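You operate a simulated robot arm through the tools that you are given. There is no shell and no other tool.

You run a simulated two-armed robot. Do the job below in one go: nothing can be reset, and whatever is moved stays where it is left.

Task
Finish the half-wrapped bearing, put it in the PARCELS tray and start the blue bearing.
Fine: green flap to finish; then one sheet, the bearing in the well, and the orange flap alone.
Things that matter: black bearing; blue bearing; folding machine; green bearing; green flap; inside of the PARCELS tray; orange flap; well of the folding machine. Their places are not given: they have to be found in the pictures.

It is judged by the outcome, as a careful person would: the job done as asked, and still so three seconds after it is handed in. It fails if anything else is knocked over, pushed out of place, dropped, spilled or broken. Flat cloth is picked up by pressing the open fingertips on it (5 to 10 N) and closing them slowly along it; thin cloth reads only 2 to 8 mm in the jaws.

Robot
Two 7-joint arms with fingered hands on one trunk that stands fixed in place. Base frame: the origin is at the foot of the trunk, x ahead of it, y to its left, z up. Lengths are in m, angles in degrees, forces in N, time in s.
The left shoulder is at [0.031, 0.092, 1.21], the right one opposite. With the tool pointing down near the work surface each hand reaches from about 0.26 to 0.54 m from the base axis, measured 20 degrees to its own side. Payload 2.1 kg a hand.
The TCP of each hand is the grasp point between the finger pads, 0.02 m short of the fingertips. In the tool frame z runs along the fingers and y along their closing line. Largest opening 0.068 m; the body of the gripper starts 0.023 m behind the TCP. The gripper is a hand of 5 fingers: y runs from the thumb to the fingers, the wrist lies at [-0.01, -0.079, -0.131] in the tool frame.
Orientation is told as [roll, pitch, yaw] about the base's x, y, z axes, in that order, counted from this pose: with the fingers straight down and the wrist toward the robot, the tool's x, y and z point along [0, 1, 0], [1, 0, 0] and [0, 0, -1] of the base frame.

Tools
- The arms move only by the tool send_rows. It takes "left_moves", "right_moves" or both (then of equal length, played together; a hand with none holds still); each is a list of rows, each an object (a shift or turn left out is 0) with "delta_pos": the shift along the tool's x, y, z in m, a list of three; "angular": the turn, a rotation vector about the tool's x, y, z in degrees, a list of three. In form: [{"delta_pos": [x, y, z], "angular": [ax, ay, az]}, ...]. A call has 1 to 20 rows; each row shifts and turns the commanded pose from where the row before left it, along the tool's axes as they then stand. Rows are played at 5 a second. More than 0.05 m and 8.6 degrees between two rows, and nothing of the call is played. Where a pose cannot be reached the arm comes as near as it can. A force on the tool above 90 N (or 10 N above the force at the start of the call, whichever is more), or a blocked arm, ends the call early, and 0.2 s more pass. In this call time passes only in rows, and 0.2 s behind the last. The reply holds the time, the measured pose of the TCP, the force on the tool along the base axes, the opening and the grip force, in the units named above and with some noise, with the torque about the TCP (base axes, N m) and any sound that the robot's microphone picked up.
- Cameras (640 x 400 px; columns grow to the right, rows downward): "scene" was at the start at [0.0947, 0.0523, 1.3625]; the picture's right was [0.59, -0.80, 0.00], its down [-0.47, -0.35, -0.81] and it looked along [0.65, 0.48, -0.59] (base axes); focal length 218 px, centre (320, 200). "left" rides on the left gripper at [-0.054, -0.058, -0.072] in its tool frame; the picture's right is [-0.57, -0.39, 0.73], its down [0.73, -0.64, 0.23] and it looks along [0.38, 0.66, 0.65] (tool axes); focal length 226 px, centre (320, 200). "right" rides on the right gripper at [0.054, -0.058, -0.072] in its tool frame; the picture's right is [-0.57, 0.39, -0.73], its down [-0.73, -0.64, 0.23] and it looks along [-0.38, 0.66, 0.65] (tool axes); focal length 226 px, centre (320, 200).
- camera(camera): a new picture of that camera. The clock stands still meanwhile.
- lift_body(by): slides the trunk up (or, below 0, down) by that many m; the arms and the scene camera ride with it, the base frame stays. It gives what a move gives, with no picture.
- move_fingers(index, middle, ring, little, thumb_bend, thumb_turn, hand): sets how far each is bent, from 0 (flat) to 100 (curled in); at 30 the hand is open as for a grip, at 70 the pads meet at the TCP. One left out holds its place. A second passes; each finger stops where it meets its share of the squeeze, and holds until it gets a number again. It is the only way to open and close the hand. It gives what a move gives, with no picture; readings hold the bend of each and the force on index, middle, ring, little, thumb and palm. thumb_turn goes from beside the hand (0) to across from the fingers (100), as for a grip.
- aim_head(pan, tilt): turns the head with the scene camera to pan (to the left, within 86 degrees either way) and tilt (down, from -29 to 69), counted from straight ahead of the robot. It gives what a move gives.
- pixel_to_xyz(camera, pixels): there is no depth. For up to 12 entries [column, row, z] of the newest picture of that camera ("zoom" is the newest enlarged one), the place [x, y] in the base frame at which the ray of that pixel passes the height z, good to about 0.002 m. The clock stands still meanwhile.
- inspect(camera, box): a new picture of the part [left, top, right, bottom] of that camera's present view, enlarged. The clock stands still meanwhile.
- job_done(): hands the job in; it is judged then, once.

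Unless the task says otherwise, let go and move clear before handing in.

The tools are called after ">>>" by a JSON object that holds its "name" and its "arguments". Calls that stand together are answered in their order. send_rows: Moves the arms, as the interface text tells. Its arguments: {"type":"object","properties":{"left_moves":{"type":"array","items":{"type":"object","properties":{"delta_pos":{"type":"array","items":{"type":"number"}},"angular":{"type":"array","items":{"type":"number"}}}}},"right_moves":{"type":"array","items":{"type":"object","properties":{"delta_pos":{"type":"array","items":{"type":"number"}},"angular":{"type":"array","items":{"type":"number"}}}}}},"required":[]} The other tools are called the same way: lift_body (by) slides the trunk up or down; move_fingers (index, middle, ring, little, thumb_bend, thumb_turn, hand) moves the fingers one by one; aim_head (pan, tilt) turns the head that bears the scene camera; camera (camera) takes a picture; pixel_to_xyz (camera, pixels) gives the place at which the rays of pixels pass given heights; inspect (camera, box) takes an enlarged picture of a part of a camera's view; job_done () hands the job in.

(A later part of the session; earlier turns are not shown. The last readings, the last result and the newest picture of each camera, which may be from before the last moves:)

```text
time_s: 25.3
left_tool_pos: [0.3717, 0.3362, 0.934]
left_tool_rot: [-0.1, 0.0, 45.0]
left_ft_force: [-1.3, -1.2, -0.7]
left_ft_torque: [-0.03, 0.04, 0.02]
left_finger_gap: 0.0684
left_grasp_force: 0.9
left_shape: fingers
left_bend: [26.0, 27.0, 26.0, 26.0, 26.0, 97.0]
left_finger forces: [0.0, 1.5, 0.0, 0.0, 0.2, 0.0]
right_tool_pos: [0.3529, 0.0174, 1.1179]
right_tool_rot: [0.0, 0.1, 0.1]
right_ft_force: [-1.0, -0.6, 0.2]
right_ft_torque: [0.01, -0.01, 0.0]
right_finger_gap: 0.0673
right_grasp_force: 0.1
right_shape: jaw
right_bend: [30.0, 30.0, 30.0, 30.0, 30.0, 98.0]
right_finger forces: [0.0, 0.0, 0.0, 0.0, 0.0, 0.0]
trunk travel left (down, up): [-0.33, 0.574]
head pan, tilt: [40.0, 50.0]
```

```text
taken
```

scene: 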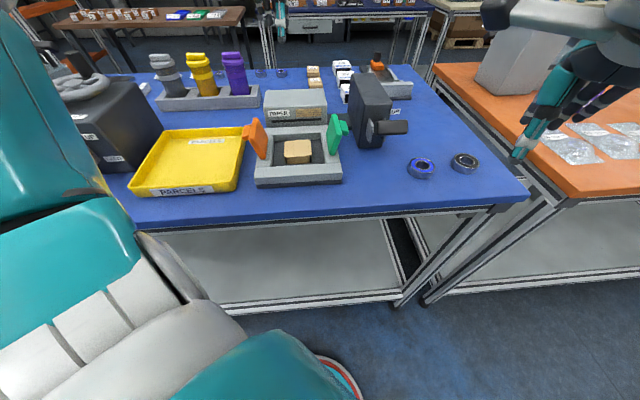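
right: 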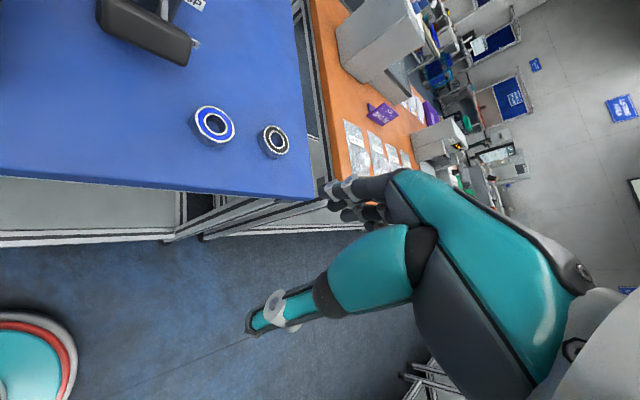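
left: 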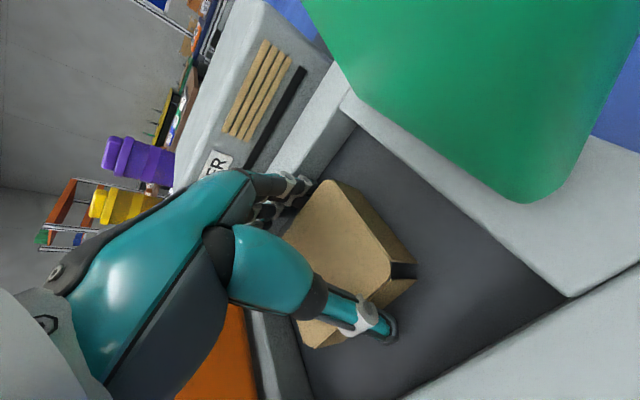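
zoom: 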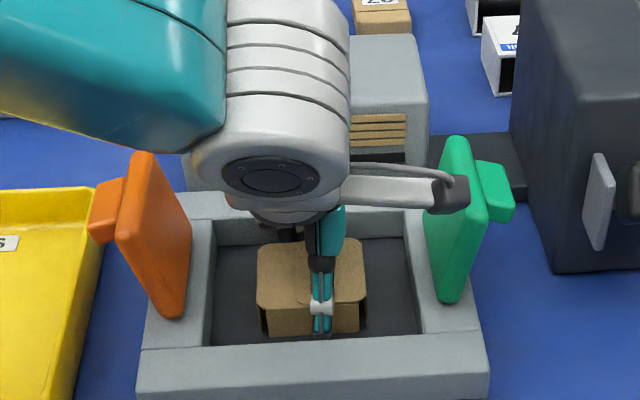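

The middle finger reads 1.5 N, likely brushing the back wall of the well. I'll narrow the opening a little and back off 2 mm before continuing down.

>>> {"name": "move_fingers", "arguments": {"hand": "left", "index": 30, "middle": 30, "ring": 30, "little": 30, "thumb_bend": 28}}

>>> {"name": "send_rows", "arguments": {"left_moves": [{"delta_pos": [0, -0.001, 0.004]}]}}

>>> {"name": "inspect", "arguments": {"camera": "left", "box": [220, 120, 460, 380]}}

```text
time_s: 26.3
left_tool_pos: [0.3717, 0.3375, 0.9325]
left_tool_rot: [0.0, 0.0, 45.0]
left_ft_force: [0.1, -0.2, 0.2]
left_ft_torque: [-0.01, 0.02, -0.02]
left_finger_gap: 0.0642
left_grasp_force: 0.3
left_shape: fingers
left_bend: [30.0, 30.0, 30.0, 30.0, 27.0, 97.0]
left_finger forces: [0.0, 0.0, 0.0, 0.0, 0.4, 0.0]
right_tool_pos: [0.3543, 0.0182, 1.1167]
right_tool_rot: [0.0, 0.1, 0.1]
right_ft_force: [0.1, 0.1, -0.5]
right_ft_torque: [0.02, -0.01, 0.03]
right_finger_gap: 0.0676
right_grasp_force: 0.1
right_shape: jaw
right_bend: [30.0, 30.0, 30.0, 30.0, 30.0, 98.0]
right_finger forces: [0.0, 0.0, 0.0, 0.0, 0.0, 0.0]
trunk travel left (down, up): [-0.33, 0.574]
head pan, tilt: [40.0, 50.0]
```

```text
time_s: 26.7
left_tool_pos: [0.3702, 0.3357, 0.9305]
left_tool_rot: [0.0, -0.2, 45.0]
left_ft_force: [-1.1, -0.7, 12.4]
left_ft_torque: [0.38, -0.3, 0.02]
left_finger_gap: 0.0645
left_grasp_force: 6.3
left_shape: fingers
left_bend: [30.0, 30.0, 30.0, 30.0, 27.0, 97.0]
left_finger forces: [0.5, 11.7, 0.0, 0.1, 0.4, 0.1]
right_tool_pos: [0.3528, 0.0151, 1.1184]
right_tool_rot: [0.0, 0.0, 0.2]
right_ft_force: [-0.9, 0.5, -0.2]
right_ft_torque: [-0.03, 0.01, 0.03]
right_finger_gap: 0.0677
right_grasp_force: 0.0
right_shape: jaw
right_bend: [30.0, 30.0, 30.0, 30.0, 30.0, 98.0]
right_finger forces: [0.0, 0.1, 0.0, 0.0, 0.0, 0.1]
trunk travel left (down, up): [-0.33, 0.574]
head pan, tilt: [40.0, 50.0]
```

```text
1.54 times, centred on (340, 250) of left
```

zoom: 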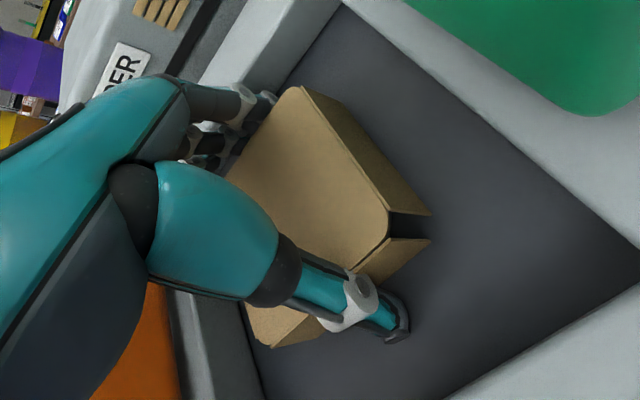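

The middle fingertip touched the well floor (12 N) at TCP z 0.9305. I'll rise 3 mm and close index, middle, ring and thumb gently on the parcel.

>>> {"name": "send_rows", "arguments": {"left_moves": [{"delta_pos": [0, 0, -0.003]}]}}

>>> {"name": "move_fingers", "arguments": {"hand": "left", "index": 36, "middle": 36, "ring": 36, "thumb_bend": 36}}

>>> {"name": "move_fingers", "arguments": {"hand": "left", "index": 44, "middle": 44, "ring": 44, "thumb_bend": 44}}

>>> {"name": "inspect", "arguments": {"camera": "left", "box": [220, 120, 460, 380]}}

>>> {"name": "inspect", "arguments": {"camera": "scene", "box": [240, 80, 360, 180]}}

```text
time_s: 27.1
left_tool_pos: [0.3693, 0.3366, 0.9329]
left_tool_rot: [0.0, 0.0, 45.0]
left_ft_force: [0.4, 0.3, 1.3]
left_ft_torque: [0.1, -0.04, -0.02]
left_finger_gap: 0.0642
left_grasp_force: 0.7
left_shape: fingers
left_bend: [30.0, 30.0, 30.0, 30.0, 28.0, 97.0]
left_finger forces: [0.0, 2.3, 0.0, 0.0, 0.1, 0.0]
right_tool_pos: [0.3532, 0.0176, 1.1157]
right_tool_rot: [0.0, 0.1, 0.0]
right_ft_force: [0.5, -0.3, 0.2]
right_ft_torque: [0.02, 0.0, -0.01]
right_finger_gap: 0.0675
right_grasp_force: 0.0
right_shape: jaw
right_bend: [30.0, 30.0, 30.0, 30.0, 30.0, 98.0]
right_finger forces: [0.0, 0.0, 0.0, 0.0, 0.0, 0.0]
trunk travel left (down, up): [-0.33, 0.574]
head pan, tilt: [40.0, 50.0]
```

```text
time_s: 28.1
left_tool_pos: [0.3693, 0.3363, 0.9325]
left_tool_rot: [0.0, 0.0, 45.0]
left_ft_force: [0.8, 0.7, 6.0]
left_ft_torque: [0.19, -0.17, -0.07]
left_finger_gap: 0.0543
left_grasp_force: 3.2
left_shape: fingers
left_bend: [35.0, 29.0, 36.0, 30.0, 35.0, 98.0]
left_finger forces: [0.4, 5.6, 0.1, 0.0, 0.4, 0.1]
right_tool_pos: [0.353, 0.0159, 1.1168]
right_tool_rot: [0.0, 0.0, 0.1]
right_ft_force: [0.2, -0.5, -0.7]
right_ft_torque: [-0.01, -0.03, 0.0]
right_finger_gap: 0.0675
right_grasp_force: 0.1
right_shape: jaw
right_bend: [30.0, 30.0, 30.0, 30.0, 30.0, 98.0]
right_finger forces: [0.0, 0.0, 0.0, 0.1, 0.0, 0.0]
trunk travel left (down, up): [-0.33, 0.574]
head pan, tilt: [40.0, 50.0]
```

```text
time_s: 29.1
left_tool_pos: [0.3689, 0.3372, 0.9317]
left_tool_rot: [0.0, 0.0, 45.0]
left_ft_force: [3.4, 1.8, 11.5]
left_ft_torque: [0.39, -0.31, 0.01]
left_finger_gap: 0.0473
left_grasp_force: 7.2
left_shape: fingers
left_bend: [39.0, 28.0, 44.0, 30.0, 39.0, 99.0]
left_finger forces: [2.8, 10.2, 0.1, 0.0, 2.3, 0.0]
right_tool_pos: [0.3529, 0.0158, 1.1166]
right_tool_rot: [-0.1, 0.1, 0.2]
right_ft_force: [1.4, 0.7, 0.4]
right_ft_torque: [0.02, 0.0, 0.0]
right_finger_gap: 0.0677
right_grasp_force: 0.2
right_shape: jaw
right_bend: [30.0, 30.0, 30.0, 30.0, 30.0, 98.0]
right_finger forces: [0.1, 0.1, 0.1, 0.0, 0.0, 0.0]
trunk travel left (down, up): [-0.33, 0.574]
head pan, tilt: [40.0, 50.0]
```

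```text
1.54 times, centred on (340, 250) of left
```

zoom: 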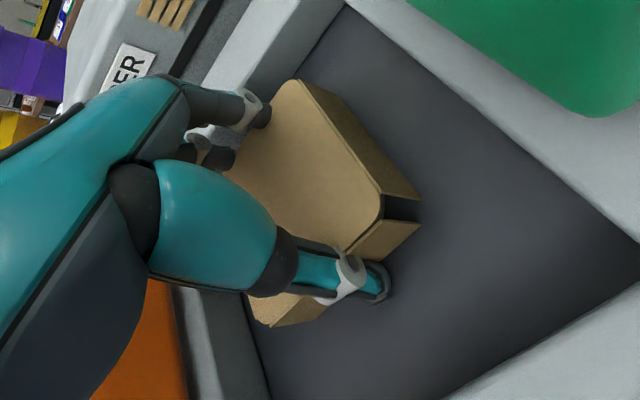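

```text
4.00 times, centred on (300, 130) of scene
```

zoom: 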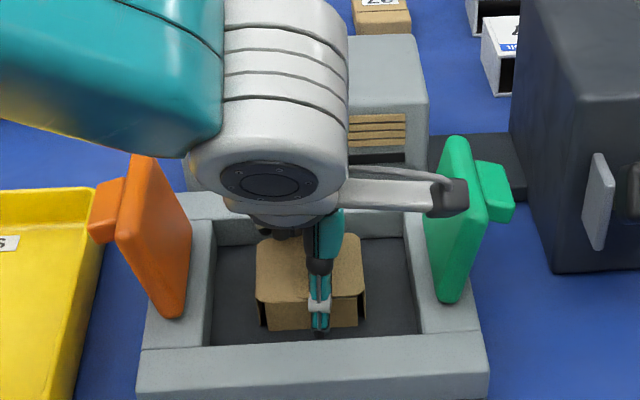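

The middle finger is held off by the floor (10 N, bend 28) while index and thumb touch the parcel. I'll rise 4 mm so it can curl in, then close again.

>>> {"name": "send_rows", "arguments": {"left_moves": [{"delta_pos": [0, 0, -0.004]}]}}

>>> {"name": "move_fingers", "arguments": {"hand": "left", "index": 44, "middle": 44, "ring": 44, "thumb_bend": 44}}

>>> {"name": "inspect", "arguments": {"camera": "left", "box": [220, 120, 460, 380]}}

```text
time_s: 29.5
left_tool_pos: [0.3683, 0.3366, 0.9359]
left_tool_rot: [0.0, 0.3, 45.0]
left_ft_force: [-0.5, -0.2, -0.3]
left_ft_torque: [-0.05, 0.01, -0.01]
left_finger_gap: 0.0452
left_grasp_force: 2.2
left_shape: fingers
left_bend: [41.0, 41.0, 44.0, 30.0, 41.0, 99.0]
left_finger forces: [1.5, 0.4, 0.0, 0.0, 1.8, 0.0]
right_tool_pos: [0.3533, 0.0168, 1.1153]
right_tool_rot: [0.0, 0.1, 0.1]
right_ft_force: [0.4, 0.9, -0.1]
right_ft_torque: [-0.01, -0.01, 0.01]
right_finger_gap: 0.0676
right_grasp_force: 0.2
right_shape: jaw
right_bend: [30.0, 30.0, 30.0, 30.0, 30.0, 98.0]
right_finger forces: [0.0, 0.0, 0.0, 0.0, 0.1, 0.0]
trunk travel left (down, up): [-0.33, 0.574]
head pan, tilt: [40.0, 50.0]
```

```text
time_s: 30.5
left_tool_pos: [0.3694, 0.3379, 0.9362]
left_tool_rot: [0.0, 0.0, 45.0]
left_ft_force: [-0.2, 0.3, -0.4]
left_ft_torque: [-0.04, 0.03, -0.03]
left_finger_gap: 0.045
left_grasp_force: 2.1
left_shape: fingers
left_bend: [42.0, 42.0, 44.0, 30.0, 40.0, 99.0]
left_finger forces: [1.2, 0.9, 0.0, 0.0, 2.2, 0.0]
right_tool_pos: [0.3524, 0.0173, 1.1155]
right_tool_rot: [0.0, 0.1, 0.1]
right_ft_force: [-1.0, 0.8, -0.4]
right_ft_torque: [-0.02, -0.01, 0.0]
right_finger_gap: 0.0675
right_grasp_force: 0.1
right_shape: jaw
right_bend: [30.0, 30.0, 30.0, 30.0, 30.0, 98.0]
right_finger forces: [0.2, 0.1, 0.0, 0.0, 0.0, 0.1]
trunk travel left (down, up): [-0.33, 0.574]
head pan, tilt: [40.0, 50.0]
```

```text
1.54 times, centred on (340, 250) of left
```

zoom: 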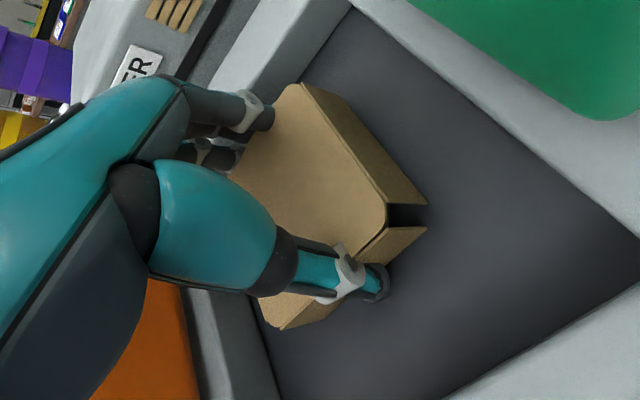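

Index, middle and thumb now hold the parcel lightly with no vertical load. I'll squeeze firmer.

>>> {"name": "move_fingers", "arguments": {"hand": "left", "index": 52, "middle": 52, "ring": 52, "thumb_bend": 52}}

>>> {"name": "inspect", "arguments": {"camera": "left", "box": [220, 120, 460, 380]}}

```text
time_s: 31.5
left_tool_pos: [0.3697, 0.336, 0.936]
left_tool_rot: [0.0, 0.1, 45.0]
left_ft_force: [0.9, 0.8, -1.5]
left_ft_torque: [0.01, 0.02, 0.0]
left_finger_gap: 0.0426
left_grasp_force: 7.4
left_shape: fingers
left_bend: [45.0, 46.0, 49.0, 30.0, 41.0, 99.0]
left_finger forces: [3.2, 2.7, 1.1, 0.0, 7.2, 0.0]
right_tool_pos: [0.3535, 0.0165, 1.116]
right_tool_rot: [0.0, 0.0, 0.1]
right_ft_force: [-0.4, 0.3, 0.4]
right_ft_torque: [0.0, -0.03, 0.01]
right_finger_gap: 0.0679
right_grasp_force: 0.1
right_shape: jaw
right_bend: [30.0, 30.0, 30.0, 30.0, 30.0, 98.0]
right_finger forces: [0.1, 0.1, 0.0, 0.1, 0.0, 0.0]
trunk travel left (down, up): [-0.33, 0.574]
head pan, tilt: [40.0, 50.0]
```

```text
1.54 times, centred on (340, 250) of left
```

zoom: 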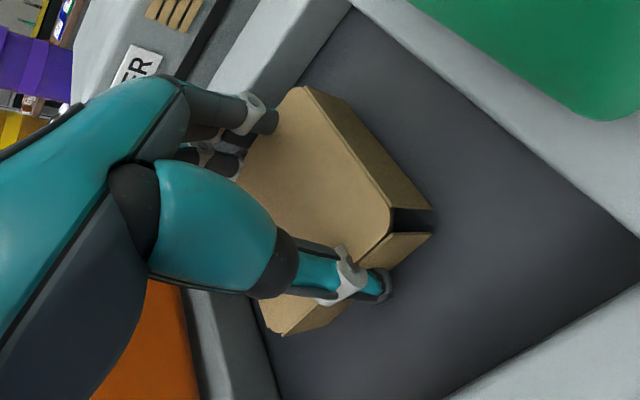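

The grip is balanced at about 7 N. I'll tighten a bit more and then lift straight up slowly.

>>> {"name": "move_fingers", "arguments": {"hand": "left", "index": 60, "middle": 60, "ring": 60, "thumb_bend": 60}}

>>> {"name": "send_rows", "arguments": {"left_moves": [{"delta_pos": [0, 0, -0.005]}, {"delta_pos": [0, 0, -0.01]}, {"delta_pos": [0, 0, -0.015]}]}}

>>> {"name": "inspect", "arguments": {"camera": "left", "box": [220, 120, 460, 380]}}

>>> {"name": "inspect", "arguments": {"camera": "scene", "box": [240, 80, 360, 180]}}

```text
time_s: 32.5
left_tool_pos: [0.3695, 0.3369, 0.9369]
left_tool_rot: [0.0, 0.0, 45.0]
left_ft_force: [1.5, 0.3, 1.2]
left_ft_torque: [0.07, -0.09, -0.01]
left_finger_gap: 0.0421
left_grasp_force: 11.3
left_shape: fingers
left_bend: [49.0, 51.0, 54.0, 30.0, 39.0, 98.0]
left_finger forces: [4.1, 6.1, 2.3, 0.0, 10.1, 0.0]
right_tool_pos: [0.3528, 0.0162, 1.1166]
right_tool_rot: [0.0, 0.2, 0.1]
right_ft_force: [0.2, -0.6, 0.0]
right_ft_torque: [0.02, 0.0, -0.01]
right_finger_gap: 0.0678
right_grasp_force: 0.2
right_shape: jaw
right_bend: [30.0, 30.0, 30.0, 30.0, 30.0, 98.0]
right_finger forces: [0.0, 0.1, 0.0, 0.0, 0.0, 0.0]
trunk travel left (down, up): [-0.33, 0.574]
head pan, tilt: [40.0, 50.0]
```

```text
time_s: 33.3
left_tool_pos: [0.3698, 0.337, 0.9665]
left_tool_rot: [0.0, 0.0, 44.9]
left_ft_force: [1.1, -0.4, -1.7]
left_ft_torque: [-0.01, 0.0, 0.02]
left_finger_gap: 0.0424
left_grasp_force: 9.9
left_shape: fingers
left_bend: [50.0, 51.0, 55.0, 30.0, 39.0, 98.0]
left_finger forces: [3.9, 4.0, 2.2, 0.1, 10.4, 0.0]
right_tool_pos: [0.3529, 0.0178, 1.1168]
right_tool_rot: [0.0, 0.1, 0.1]
right_ft_force: [0.1, 0.1, 0.2]
right_ft_torque: [0.0, 0.01, -0.02]
right_finger_gap: 0.0676
right_grasp_force: 0.1
right_shape: jaw
right_bend: [30.0, 30.0, 30.0, 30.0, 30.0, 98.0]
right_finger forces: [0.0, 0.1, 0.1, 0.1, 0.0, 0.0]
trunk travel left (down, up): [-0.33, 0.574]
head pan, tilt: [40.0, 50.0]
```

```text
1.54 times, centred on (340, 250) of left
```

zoom: 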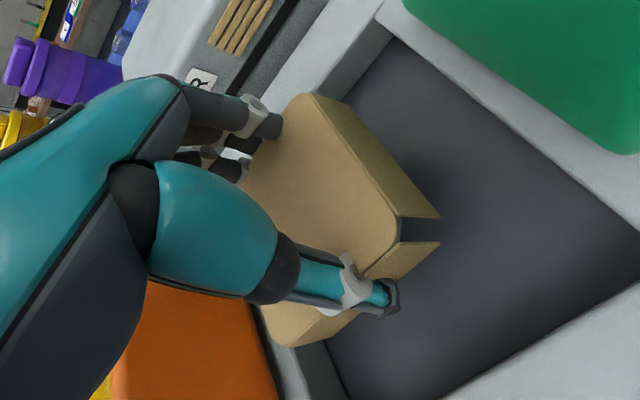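

```text
4.00 times, centred on (300, 130) of scene
```

zoom: 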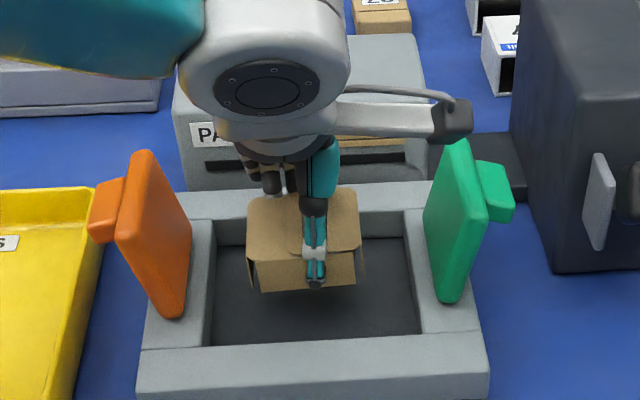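

The parcel came up cleanly (about 1.7 N, no slip). I'll lift higher and carry it over the tray centre.

>>> {"name": "send_rows", "arguments": {"left_moves": [{"delta_pos": [0, 0, -0.03]}, {"delta_pos": [0, 0, -0.04]}, {"delta_pos": [0, 0, -0.04]}, {"delta_pos": [0.02, 0, 0]}, {"delta_pos": [0.035, 0, 0]}, {"delta_pos": [0.035, 0, 0]}, {"delta_pos": [0.035, 0, 0]}, {"delta_pos": [0.035, 0, 0]}, {"delta_pos": [0.035, 0, 0]}, {"delta_pos": [0.025, 0.004, 0]}]}}

>>> {"name": "camera", "arguments": {"camera": "scene"}}

>>> {"name": "camera", "arguments": {"camera": "left"}}

```text
time_s: 35.5
left_tool_pos: [0.2158, 0.4947, 1.0778]
left_tool_rot: [0.1, 0.0, 45.0]
left_ft_force: [0.1, 0.6, -1.4]
left_ft_torque: [0.01, 0.0, 0.01]
left_finger_gap: 0.0417
left_grasp_force: 10.0
left_shape: fingers
left_bend: [50.0, 52.0, 55.0, 30.0, 39.0, 99.0]
left_finger forces: [3.9, 3.7, 2.3, 0.0, 10.3, 0.1]
right_tool_pos: [0.3523, 0.0174, 1.1177]
right_tool_rot: [0.1, 0.1, 0.1]
right_ft_force: [0.1, 0.4, 0.0]
right_ft_torque: [-0.03, 0.0, 0.03]
right_finger_gap: 0.0675
right_grasp_force: 0.1
right_shape: jaw
right_bend: [30.0, 30.0, 30.0, 30.0, 30.0, 98.0]
right_finger forces: [0.0, 0.0, 0.1, 0.0, 0.0, 0.1]
trunk travel left (down, up): [-0.33, 0.574]
head pan, tilt: [40.0, 50.0]
```

```text
taken
```

scene: 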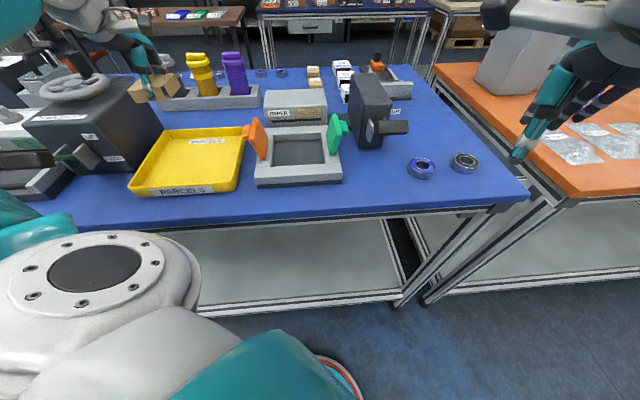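

```text
taken
```

left: 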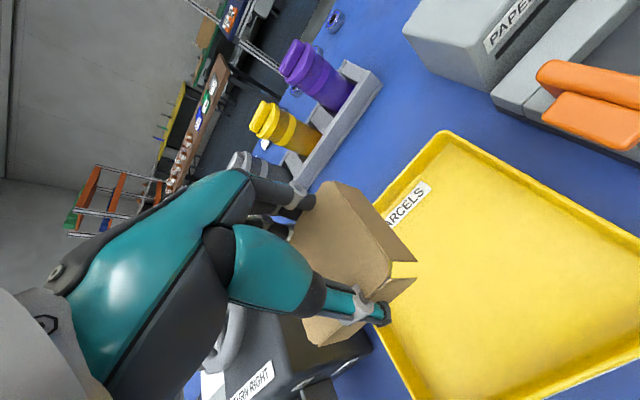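

>>> {"name": "pixel_to_xyz", "arguments": {"camera": "left", "pixels": [[442, 133, 0.925], [375, 205, 0.925], [410, 398, 0.925], [638, 238, 0.925], [560, 388, 0.925], [449, 261, 0.905]]}}

>>> {"name": "pixel_to_xyz", "arguments": {"camera": "scene", "pixels": [[130, 189, 0.925], [238, 185, 0.925], [245, 128, 0.925], [163, 131, 0.925], [136, 190, 0.925], [195, 158, 0.905]]}}

>>> {"name": "inspect", "arguments": {"camera": "scene", "box": [20, 50, 260, 210]}}

```text
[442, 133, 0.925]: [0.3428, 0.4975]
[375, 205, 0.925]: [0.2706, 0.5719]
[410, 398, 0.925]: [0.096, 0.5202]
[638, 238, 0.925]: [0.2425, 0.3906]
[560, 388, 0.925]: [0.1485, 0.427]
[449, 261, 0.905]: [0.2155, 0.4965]
```

```text
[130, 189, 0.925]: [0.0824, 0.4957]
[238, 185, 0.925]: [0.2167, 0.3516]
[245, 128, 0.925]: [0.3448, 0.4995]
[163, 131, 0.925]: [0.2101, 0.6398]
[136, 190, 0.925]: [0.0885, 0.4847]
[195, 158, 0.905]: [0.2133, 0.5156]
```

```text
2.50 times, centred on (140, 130) of scene
```

zoom: 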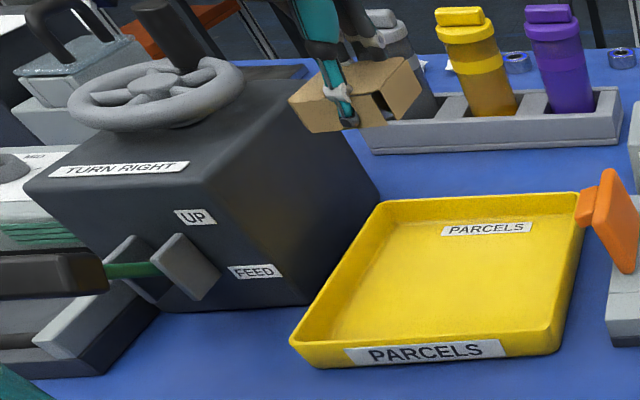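

The TCP is over the tray middle (0.2155,0.4965). I'll lower the parcel into the tray.

>>> {"name": "send_rows", "arguments": {"left_moves": [{"delta_pos": [0, 0, 0.035]}, {"delta_pos": [0, 0, 0.035]}, {"delta_pos": [0, 0, 0.035]}, {"delta_pos": [0, 0, 0.02]}, {"delta_pos": [0, 0, 0.01]}]}}

>>> {"name": "inspect", "arguments": {"camera": "scene", "box": [100, 90, 260, 210]}}

>>> {"name": "camera", "arguments": {"camera": "left"}}

```text
time_s: 36.7
left_tool_pos: [0.2158, 0.4942, 0.9416]
left_tool_rot: [0.0, 0.0, 45.0]
left_ft_force: [0.7, 0.6, -0.6]
left_ft_torque: [0.0, 0.01, 0.05]
left_finger_gap: 0.0418
left_grasp_force: 10.1
left_shape: fingers
left_bend: [50.0, 52.0, 55.0, 30.0, 39.0, 99.0]
left_finger forces: [3.9, 3.8, 2.3, 0.1, 10.1, 0.0]
right_tool_pos: [0.3536, 0.0183, 1.1174]
right_tool_rot: [0.0, 0.1, 0.0]
right_ft_force: [-0.1, 0.3, 0.3]
right_ft_torque: [-0.04, -0.03, -0.01]
right_finger_gap: 0.0675
right_grasp_force: 0.1
right_shape: jaw
right_bend: [30.0, 30.0, 30.0, 30.0, 30.0, 98.0]
right_finger forces: [0.0, 0.0, 0.1, 0.0, 0.2, 0.1]
trunk travel left (down, up): [-0.33, 0.574]
head pan, tilt: [40.0, 50.0]
```

```text
3.33 times, centred on (180, 150) of scene
```

zoom: 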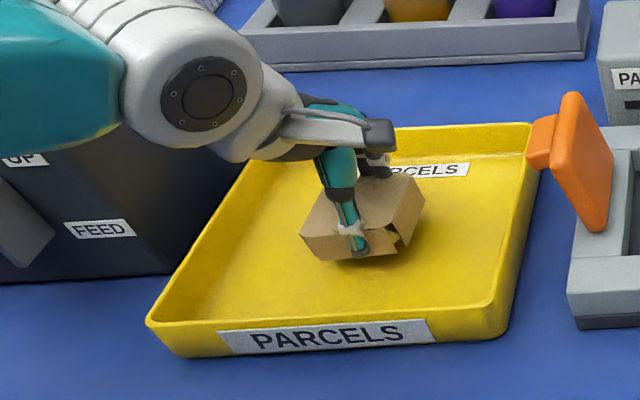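

```text
taken
```

left: 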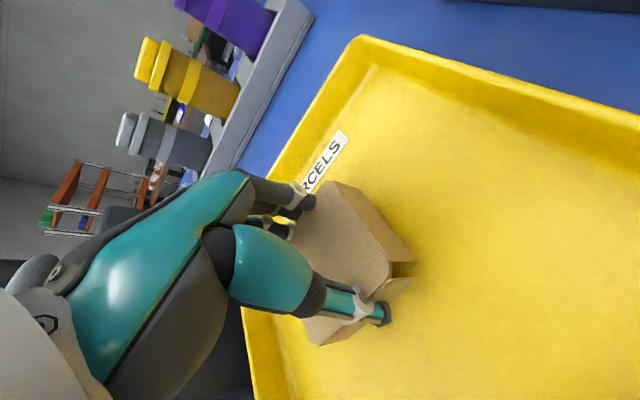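

The parcel is just above the tray floor. I'll go down in small steps until it touches.

>>> {"name": "send_rows", "arguments": {"left_moves": [{"delta_pos": [0, 0, 0.004]}, {"delta_pos": [0, 0, 0.004]}]}}

>>> {"name": "inspect", "arguments": {"camera": "scene", "box": [100, 90, 260, 210]}}

```text
time_s: 37.3
left_tool_pos: [0.2164, 0.495, 0.9332]
left_tool_rot: [0.0, 0.0, 44.9]
left_ft_force: [-0.1, 0.5, -1.1]
left_ft_torque: [-0.02, -0.02, 0.03]
left_finger_gap: 0.0417
left_grasp_force: 10.4
left_shape: fingers
left_bend: [50.0, 52.0, 55.0, 30.0, 39.0, 99.0]
left_finger forces: [3.8, 3.9, 2.2, 0.0, 10.1, 0.1]
right_tool_pos: [0.353, 0.017, 1.116]
right_tool_rot: [-0.1, 0.1, 0.2]
right_ft_force: [0.6, 0.3, 1.0]
right_ft_torque: [0.0, 0.01, -0.01]
right_finger_gap: 0.0675
right_grasp_force: 0.0
right_shape: jaw
right_bend: [30.0, 30.0, 30.0, 30.0, 30.0, 98.0]
right_finger forces: [0.0, 0.0, 0.0, 0.1, 0.0, 0.0]
trunk travel left (down, up): [-0.33, 0.574]
head pan, tilt: [40.0, 50.0]
```

```text
3.33 times, centred on (180, 150) of scene
```

zoom: 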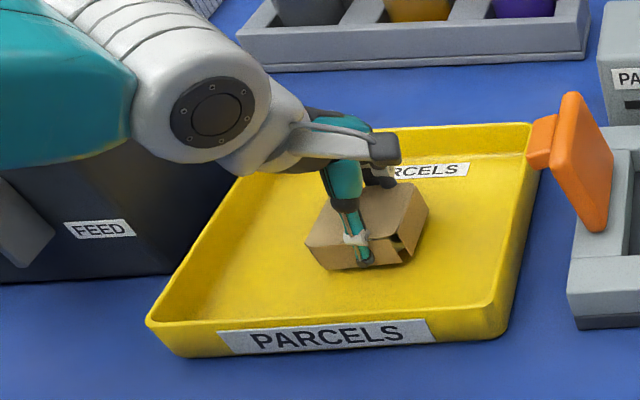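

No contact yet. Two more small steps.

>>> {"name": "send_rows", "arguments": {"left_moves": [{"delta_pos": [0, 0, 0.003]}, {"delta_pos": [0, 0, 0.003]}]}}

>>> {"name": "inspect", "arguments": {"camera": "left", "box": [220, 120, 460, 380]}}

```text
time_s: 37.9
left_tool_pos: [0.2158, 0.4943, 0.9287]
left_tool_rot: [0.1, -0.1, 45.1]
left_ft_force: [-0.1, 1.3, 9.5]
left_ft_torque: [0.23, -0.14, -0.01]
left_finger_gap: 0.0416
left_grasp_force: 15.5
left_shape: fingers
left_bend: [50.0, 51.0, 55.0, 30.0, 39.0, 99.0]
left_finger forces: [3.8, 14.1, 2.5, 0.0, 10.9, 0.1]
right_tool_pos: [0.353, 0.0155, 1.118]
right_tool_rot: [0.1, 0.1, 0.0]
right_ft_force: [0.1, 0.0, 0.7]
right_ft_torque: [0.02, 0.01, 0.0]
right_finger_gap: 0.0677
right_grasp_force: 0.0
right_shape: jaw
right_bend: [30.0, 30.0, 30.0, 30.0, 30.0, 98.0]
right_finger forces: [0.1, 0.0, 0.0, 0.1, 0.0, 0.1]
trunk travel left (down, up): [-0.33, 0.574]
head pan, tilt: [40.0, 50.0]
```

```text
1.54 times, centred on (340, 250) of left
```

zoom: 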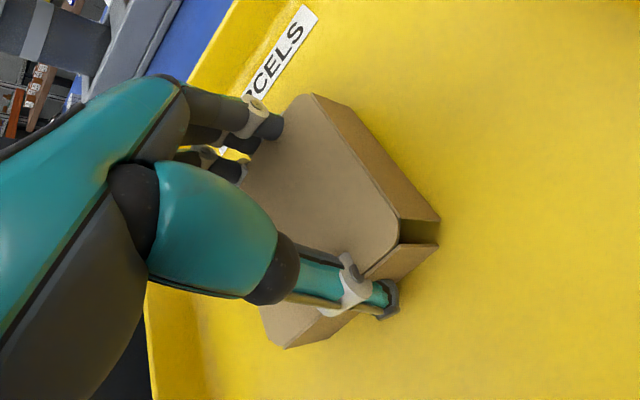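

The middle fingertip is on the tray floor (14 N), so the parcel is down. I'll rise 3 mm and open the hand.

>>> {"name": "send_rows", "arguments": {"left_moves": [{"delta_pos": [0, 0, -0.003]}]}}

>>> {"name": "move_fingers", "arguments": {"hand": "left", "index": 38, "middle": 38, "ring": 38, "thumb_bend": 32}}

>>> {"name": "move_fingers", "arguments": {"hand": "left", "index": 24, "middle": 24, "ring": 24, "little": 24, "thumb_bend": 20}}

>>> {"name": "inspect", "arguments": {"camera": "left", "box": [220, 120, 460, 380]}}

```text
time_s: 38.3
left_tool_pos: [0.2156, 0.4951, 0.9304]
left_tool_rot: [-0.1, 0.1, 45.0]
left_ft_force: [0.2, -0.8, -0.9]
left_ft_torque: [0.02, -0.01, 0.03]
left_finger_gap: 0.0414
left_grasp_force: 10.0
left_shape: fingers
left_bend: [50.0, 52.0, 55.0, 30.0, 39.0, 99.0]
left_finger forces: [3.9, 3.8, 2.4, 0.0, 10.3, 0.0]
right_tool_pos: [0.3534, 0.0185, 1.116]
right_tool_rot: [0.0, 0.1, 0.1]
right_ft_force: [-0.1, 0.4, -0.8]
right_ft_torque: [0.01, 0.04, 0.03]
right_finger_gap: 0.0679
right_grasp_force: 0.1
right_shape: jaw
right_bend: [30.0, 30.0, 30.0, 30.0, 30.0, 98.0]
right_finger forces: [0.0, 0.0, 0.0, 0.0, 0.1, 0.1]
trunk travel left (down, up): [-0.33, 0.574]
head pan, tilt: [40.0, 50.0]
```

```text
time_s: 39.3
left_tool_pos: [0.2169, 0.4953, 0.9292]
left_tool_rot: [0.0, 0.0, 45.1]
left_ft_force: [-0.2, 0.6, 0.2]
left_ft_torque: [-0.03, 0.01, -0.03]
left_finger_gap: 0.054
left_grasp_force: 0.1
left_shape: fingers
left_bend: [38.0, 38.0, 38.0, 30.0, 32.0, 98.0]
left_finger forces: [0.1, 0.1, 0.0, 0.1, 0.2, 0.1]
right_tool_pos: [0.3533, 0.0176, 1.1155]
right_tool_rot: [-0.1, 0.1, 0.2]
right_ft_force: [0.5, -1.0, 0.3]
right_ft_torque: [-0.01, -0.01, 0.06]
right_finger_gap: 0.0676
right_grasp_force: 0.2
right_shape: jaw
right_bend: [30.0, 30.0, 30.0, 30.0, 30.0, 98.0]
right_finger forces: [0.0, 0.0, 0.1, 0.0, 0.1, 0.0]
trunk travel left (down, up): [-0.33, 0.574]
head pan, tilt: [40.0, 50.0]
```

```text
time_s: 40.3
left_tool_pos: [0.2173, 0.4947, 0.9303]
left_tool_rot: [0.0, 0.0, 45.0]
left_ft_force: [-0.2, -0.3, 0.4]
left_ft_torque: [0.0, 0.01, 0.01]
left_finger_gap: 0.0737
left_grasp_force: 0.0
left_shape: fingers
left_bend: [24.0, 24.0, 24.0, 24.0, 20.0, 97.0]
left_finger forces: [0.1, 0.0, 0.0, 0.0, 0.0, 0.0]
right_tool_pos: [0.3526, 0.0171, 1.1171]
right_tool_rot: [0.0, 0.2, 0.1]
right_ft_force: [0.0, 0.4, 0.3]
right_ft_torque: [0.01, -0.02, -0.03]
right_finger_gap: 0.0676
right_grasp_force: 0.1
right_shape: jaw
right_bend: [30.0, 30.0, 30.0, 30.0, 30.0, 98.0]
right_finger forces: [0.0, 0.0, 0.0, 0.0, 0.0, 0.1]
trunk travel left (down, up): [-0.33, 0.574]
head pan, tilt: [40.0, 50.0]
```

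```text
1.54 times, centred on (340, 250) of left
```

zoom: 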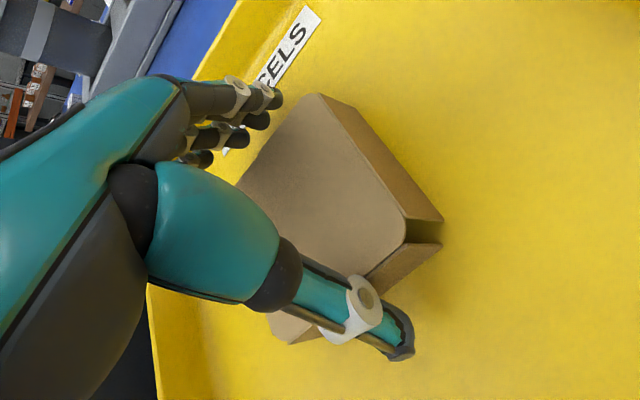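

The parcel is free in the tray. I'll raise the hand straight up and check the tray, then the lever.

>>> {"name": "send_rows", "arguments": {"left_moves": [{"delta_pos": [0, 0, -0.02]}, {"delta_pos": [0, 0, -0.04]}, {"delta_pos": [0, 0, -0.045]}, {"delta_pos": [0, 0, -0.045]}, {"delta_pos": [0, 0, -0.04]}]}}

>>> {"name": "camera", "arguments": {"camera": "scene"}}

>>> {"name": "inspect", "arguments": {"camera": "scene", "box": [100, 90, 260, 210]}}

>>> {"name": "inspect", "arguments": {"camera": "scene", "box": [320, 50, 480, 190]}}

>>> {"name": "camera", "arguments": {"camera": "left"}}

```text
time_s: 41.5
left_tool_pos: [0.216, 0.498, 1.1211]
left_tool_rot: [-0.1, 0.2, 44.8]
left_ft_force: [0.6, 0.4, 0.2]
left_ft_torque: [0.0, -0.02, 0.0]
left_finger_gap: 0.0732
left_grasp_force: 0.0
left_shape: fingers
left_bend: [24.0, 24.0, 24.0, 24.0, 20.0, 97.0]
left_finger forces: [0.0, 0.0, 0.1, 0.1, 0.0, 0.0]
right_tool_pos: [0.3536, 0.0162, 1.1165]
right_tool_rot: [0.0, 0.2, 0.1]
right_ft_force: [-0.3, 0.1, 0.1]
right_ft_torque: [0.03, 0.01, -0.01]
right_finger_gap: 0.0674
right_grasp_force: 0.1
right_shape: jaw
right_bend: [30.0, 30.0, 30.0, 30.0, 30.0, 98.0]
right_finger forces: [0.0, 0.0, 0.0, 0.0, 0.0, 0.0]
trunk travel left (down, up): [-0.33, 0.574]
head pan, tilt: [40.0, 50.0]
```

```text
taken
```

scene: 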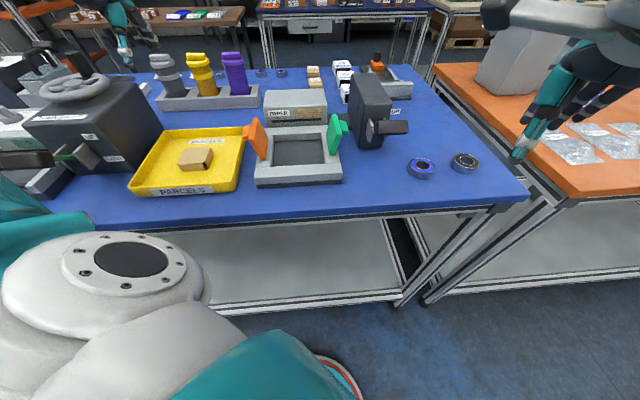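

```text
3.33 times, centred on (180, 150) of scene
```

zoom: 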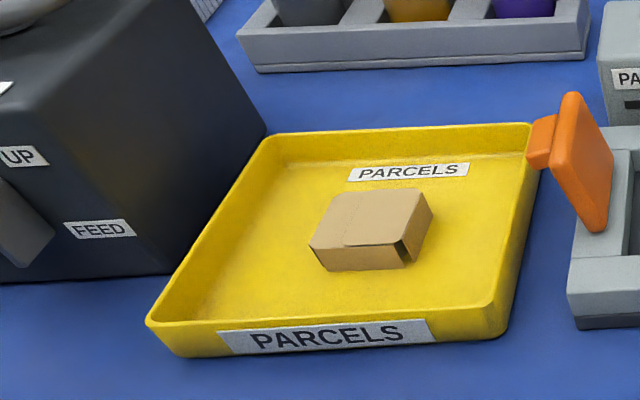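

```text
2.86 times, centred on (400, 120) of scene
```

zoom: 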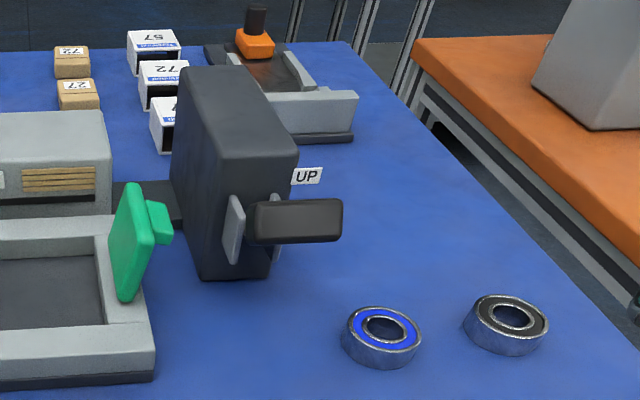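

```text
taken
```

left: 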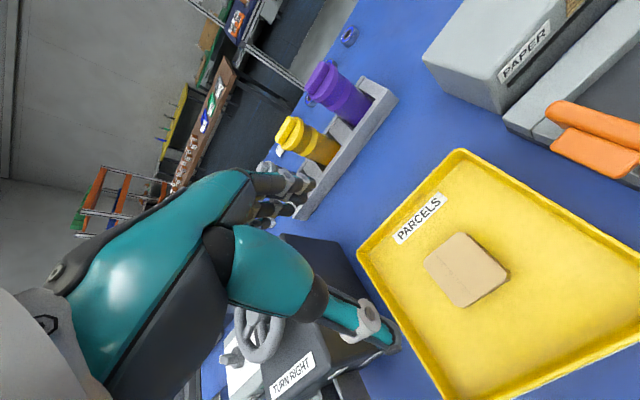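

The parcel lies in the tray. Now the lever: I'll triangulate its paddle from the scene and right views.

>>> {"name": "camera", "arguments": {"camera": "right"}}

>>> {"name": "inspect", "arguments": {"camera": "right", "box": [70, 0, 290, 170]}}

>>> {"name": "pixel_to_xyz", "arguments": {"camera": "scene", "pixels": [[376.2, 121.7, 0.98], [376.2, 121.7, 1.0], [376.2, 121.7, 1.02], [407, 120, 0.98], [407, 120, 1.0], [407, 120, 1.02], [408, 134.5, 0.96], [408, 134.5, 0.98], [408, 134.5, 1.0]]}}

```text
taken
```

right: 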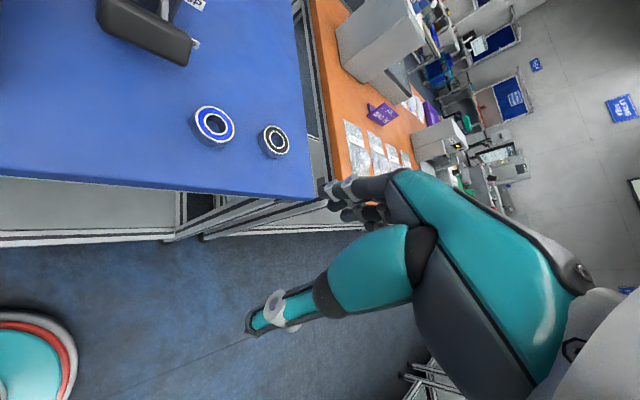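

```text
2.35 times, centred on (180, 85) of right
```

zoom: 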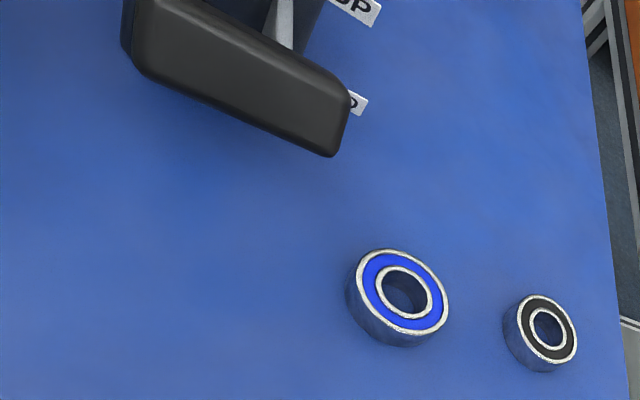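

```text
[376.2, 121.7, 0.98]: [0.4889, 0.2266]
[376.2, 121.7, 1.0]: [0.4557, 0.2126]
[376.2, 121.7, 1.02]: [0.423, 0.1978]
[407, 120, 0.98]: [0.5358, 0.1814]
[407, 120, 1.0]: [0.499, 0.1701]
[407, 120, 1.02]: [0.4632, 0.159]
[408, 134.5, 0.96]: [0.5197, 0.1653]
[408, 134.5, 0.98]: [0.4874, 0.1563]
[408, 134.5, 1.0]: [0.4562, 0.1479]
```

>>> {"name": "pixel_to_xyz", "arguments": {"camera": "right", "pixels": [[192.8, 40.3, 0.98], [192.8, 40.3, 1.0], [192.8, 40.3, 1.02], [184, 65.9, 0.96], [184, 65.9, 0.98], [184, 65.9, 1.0], [97, 12.7, 0.98], [97, 12.7, 1.0], [97, 12.7, 1.02], [213, 126, 0.912], [213, 126, 0.905], [275, 141, 0.912]]}}

>>> {"name": "send_rows", "arguments": {"left_moves": [{"delta_pos": [-0.045, 0, 0]}, {"delta_pos": [-0.045, 0, 0]}, {"delta_pos": [-0.045, 0, 0]}, {"delta_pos": [-0.045, 0, 0]}, {"delta_pos": [-0.045, 0, 0]}, {"delta_pos": [-0.045, -0.01, 0]}, {"delta_pos": [-0.03, -0.02, 0]}]}}

>>> {"name": "camera", "arguments": {"camera": "left"}}

```text
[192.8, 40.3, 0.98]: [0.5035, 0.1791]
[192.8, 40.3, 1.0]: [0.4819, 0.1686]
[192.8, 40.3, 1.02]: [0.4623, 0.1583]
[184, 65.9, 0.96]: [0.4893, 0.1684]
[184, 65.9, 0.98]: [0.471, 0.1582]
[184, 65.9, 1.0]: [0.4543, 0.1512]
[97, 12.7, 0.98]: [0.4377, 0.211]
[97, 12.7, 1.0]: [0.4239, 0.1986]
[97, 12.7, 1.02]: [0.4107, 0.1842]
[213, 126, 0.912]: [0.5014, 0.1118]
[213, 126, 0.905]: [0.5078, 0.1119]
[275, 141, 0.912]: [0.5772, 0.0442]
```

```text
time_s: 43.1
left_tool_pos: [0.4082, 0.2605, 1.1196]
left_tool_rot: [0.0, 0.2, 45.0]
left_ft_force: [-0.1, -0.3, -0.2]
left_ft_torque: [-0.02, 0.02, 0.01]
left_finger_gap: 0.0735
left_grasp_force: 0.0
left_shape: fingers
left_bend: [24.0, 24.0, 24.0, 24.0, 20.0, 97.0]
left_finger forces: [0.0, 0.0, 0.1, 0.1, 0.1, 0.0]
right_tool_pos: [0.3543, 0.0166, 1.1156]
right_tool_rot: [-0.1, 0.1, 0.1]
right_ft_force: [0.5, 0.0, 0.3]
right_ft_torque: [0.03, 0.02, 0.03]
right_finger_gap: 0.0675
right_grasp_force: 0.2
right_shape: jaw
right_bend: [30.0, 30.0, 30.0, 30.0, 30.0, 98.0]
right_finger forces: [0.0, 0.0, 0.0, 0.0, 0.1, 0.0]
trunk travel left (down, up): [-0.33, 0.574]
head pan, tilt: [40.0, 50.0]
```

```text
taken
```

left: 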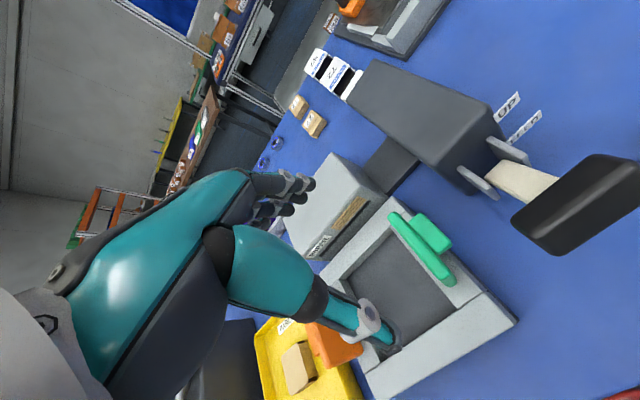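

>>> {"name": "inspect", "arguments": {"camera": "left", "box": [440, 80, 640, 280]}}

>>> {"name": "pixel_to_xyz", "arguments": {"camera": "left", "pixels": [[514, 208, 1.02], [597, 155, 1.02], [556, 250, 1.02], [638, 195, 1.02], [575, 200, 1.02], [498, 118, 0.99]]}}

```text
2.00 times, centred on (540, 180) of left
```

zoom: 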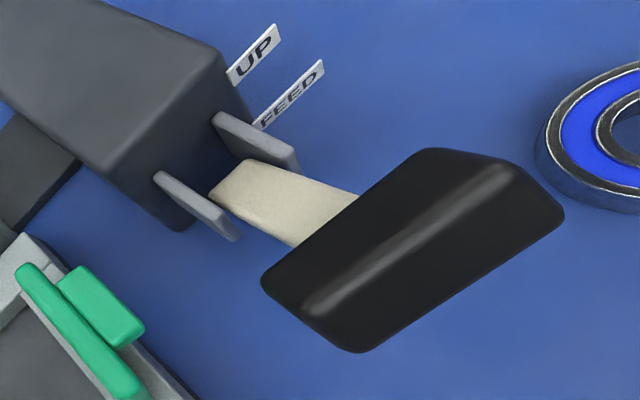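

```text
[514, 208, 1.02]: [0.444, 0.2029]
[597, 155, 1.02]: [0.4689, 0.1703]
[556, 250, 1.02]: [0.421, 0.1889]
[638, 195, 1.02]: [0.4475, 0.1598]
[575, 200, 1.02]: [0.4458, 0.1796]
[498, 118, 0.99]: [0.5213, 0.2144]
```

The paddle top is at z≈1.02, centred near (0.448,0.182). I'll pinch the fingers together and hover just above the paddle.

>>> {"name": "move_fingers", "arguments": {"hand": "left", "index": 68, "middle": 68, "ring": 68, "little": 68, "thumb_bend": 66, "thumb_turn": 100}}

>>> {"name": "send_rows", "arguments": {"left_moves": [{"delta_pos": [-0.0323, -0.008, 0]}, {"delta_pos": [-0.0325, -0.008, 0]}, {"delta_pos": [-0.0325, -0.009, 0]}, {"delta_pos": [0, 0, 0.03]}, {"delta_pos": [0, 0, 0.03]}]}}

>>> {"name": "camera", "arguments": {"camera": "scene"}}

>>> {"name": "inspect", "arguments": {"camera": "scene", "box": [310, 50, 470, 170]}}

>>> {"name": "camera", "arguments": {"camera": "left"}}

>>> {"name": "camera", "arguments": {"camera": "right"}}

```text
time_s: 44.1
left_tool_pos: [0.4081, 0.2613, 1.1207]
left_tool_rot: [0.1, 0.0, 45.0]
left_ft_force: [-0.3, 0.1, 0.0]
left_ft_torque: [-0.01, 0.02, -0.02]
left_finger_gap: 0.0009
left_grasp_force: 0.0
left_shape: fingers
left_bend: [68.0, 68.0, 68.0, 68.0, 66.0, 100.0]
left_finger forces: [0.1, 0.1, 0.0, 0.1, 0.1, 0.0]
right_tool_pos: [0.354, 0.0163, 1.1165]
right_tool_rot: [0.0, 0.1, 0.1]
right_ft_force: [0.6, -0.3, -0.2]
right_ft_torque: [0.02, 0.0, -0.05]
right_finger_gap: 0.0674
right_grasp_force: 0.0
right_shape: jaw
right_bend: [30.0, 30.0, 30.0, 30.0, 30.0, 98.0]
right_finger forces: [0.0, 0.0, 0.0, 0.0, 0.1, 0.0]
trunk travel left (down, up): [-0.33, 0.574]
head pan, tilt: [40.0, 50.0]
```

```text
time_s: 45.3
left_tool_pos: [0.4422, 0.2021, 1.0609]
left_tool_rot: [0.0, -0.1, 44.9]
left_ft_force: [0.4, 0.8, -0.7]
left_ft_torque: [-0.03, 0.03, -0.03]
left_finger_gap: 0.0006
left_grasp_force: 0.1
left_shape: fingers
left_bend: [68.0, 68.0, 68.0, 68.0, 66.0, 100.0]
left_finger forces: [0.0, 0.0, 0.0, 0.0, 0.0, 0.0]
left hand out of reach, approached as far as the arm can: row 3
right_tool_pos: [0.3538, 0.0163, 1.1168]
right_tool_rot: [0.0, 0.1, 0.1]
right_ft_force: [-0.1, -0.5, 0.1]
right_ft_torque: [0.01, -0.01, 0.01]
right_finger_gap: 0.0677
right_grasp_force: 0.1
right_shape: jaw
right_bend: [30.0, 30.0, 30.0, 30.0, 30.0, 98.0]
right_finger forces: [0.1, 0.1, 0.0, 0.0, 0.0, 0.0]
trunk travel left (down, up): [-0.33, 0.574]
head pan, tilt: [40.0, 50.0]
```

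```text
taken
```

scene: 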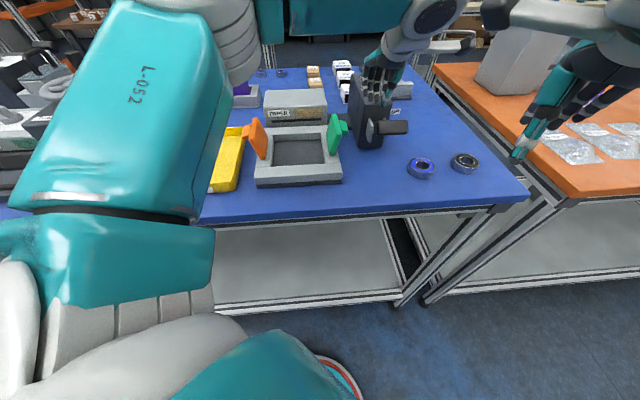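

```text
3.33 times, centred on (390, 110) of scene
```

zoom: 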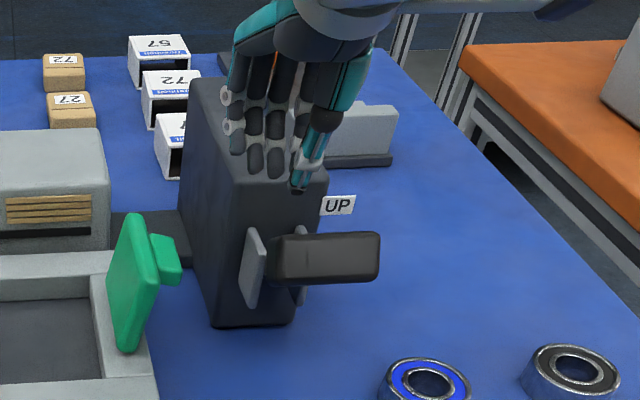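

```text
taken
```

left: 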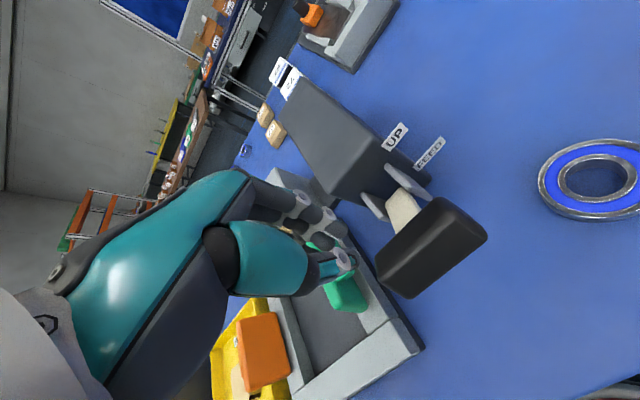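

```text
taken
```

right: 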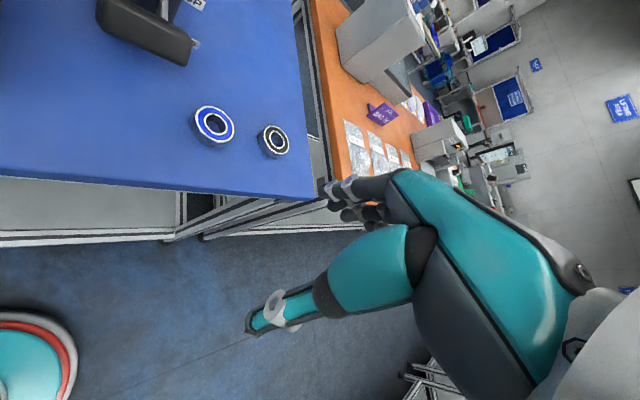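

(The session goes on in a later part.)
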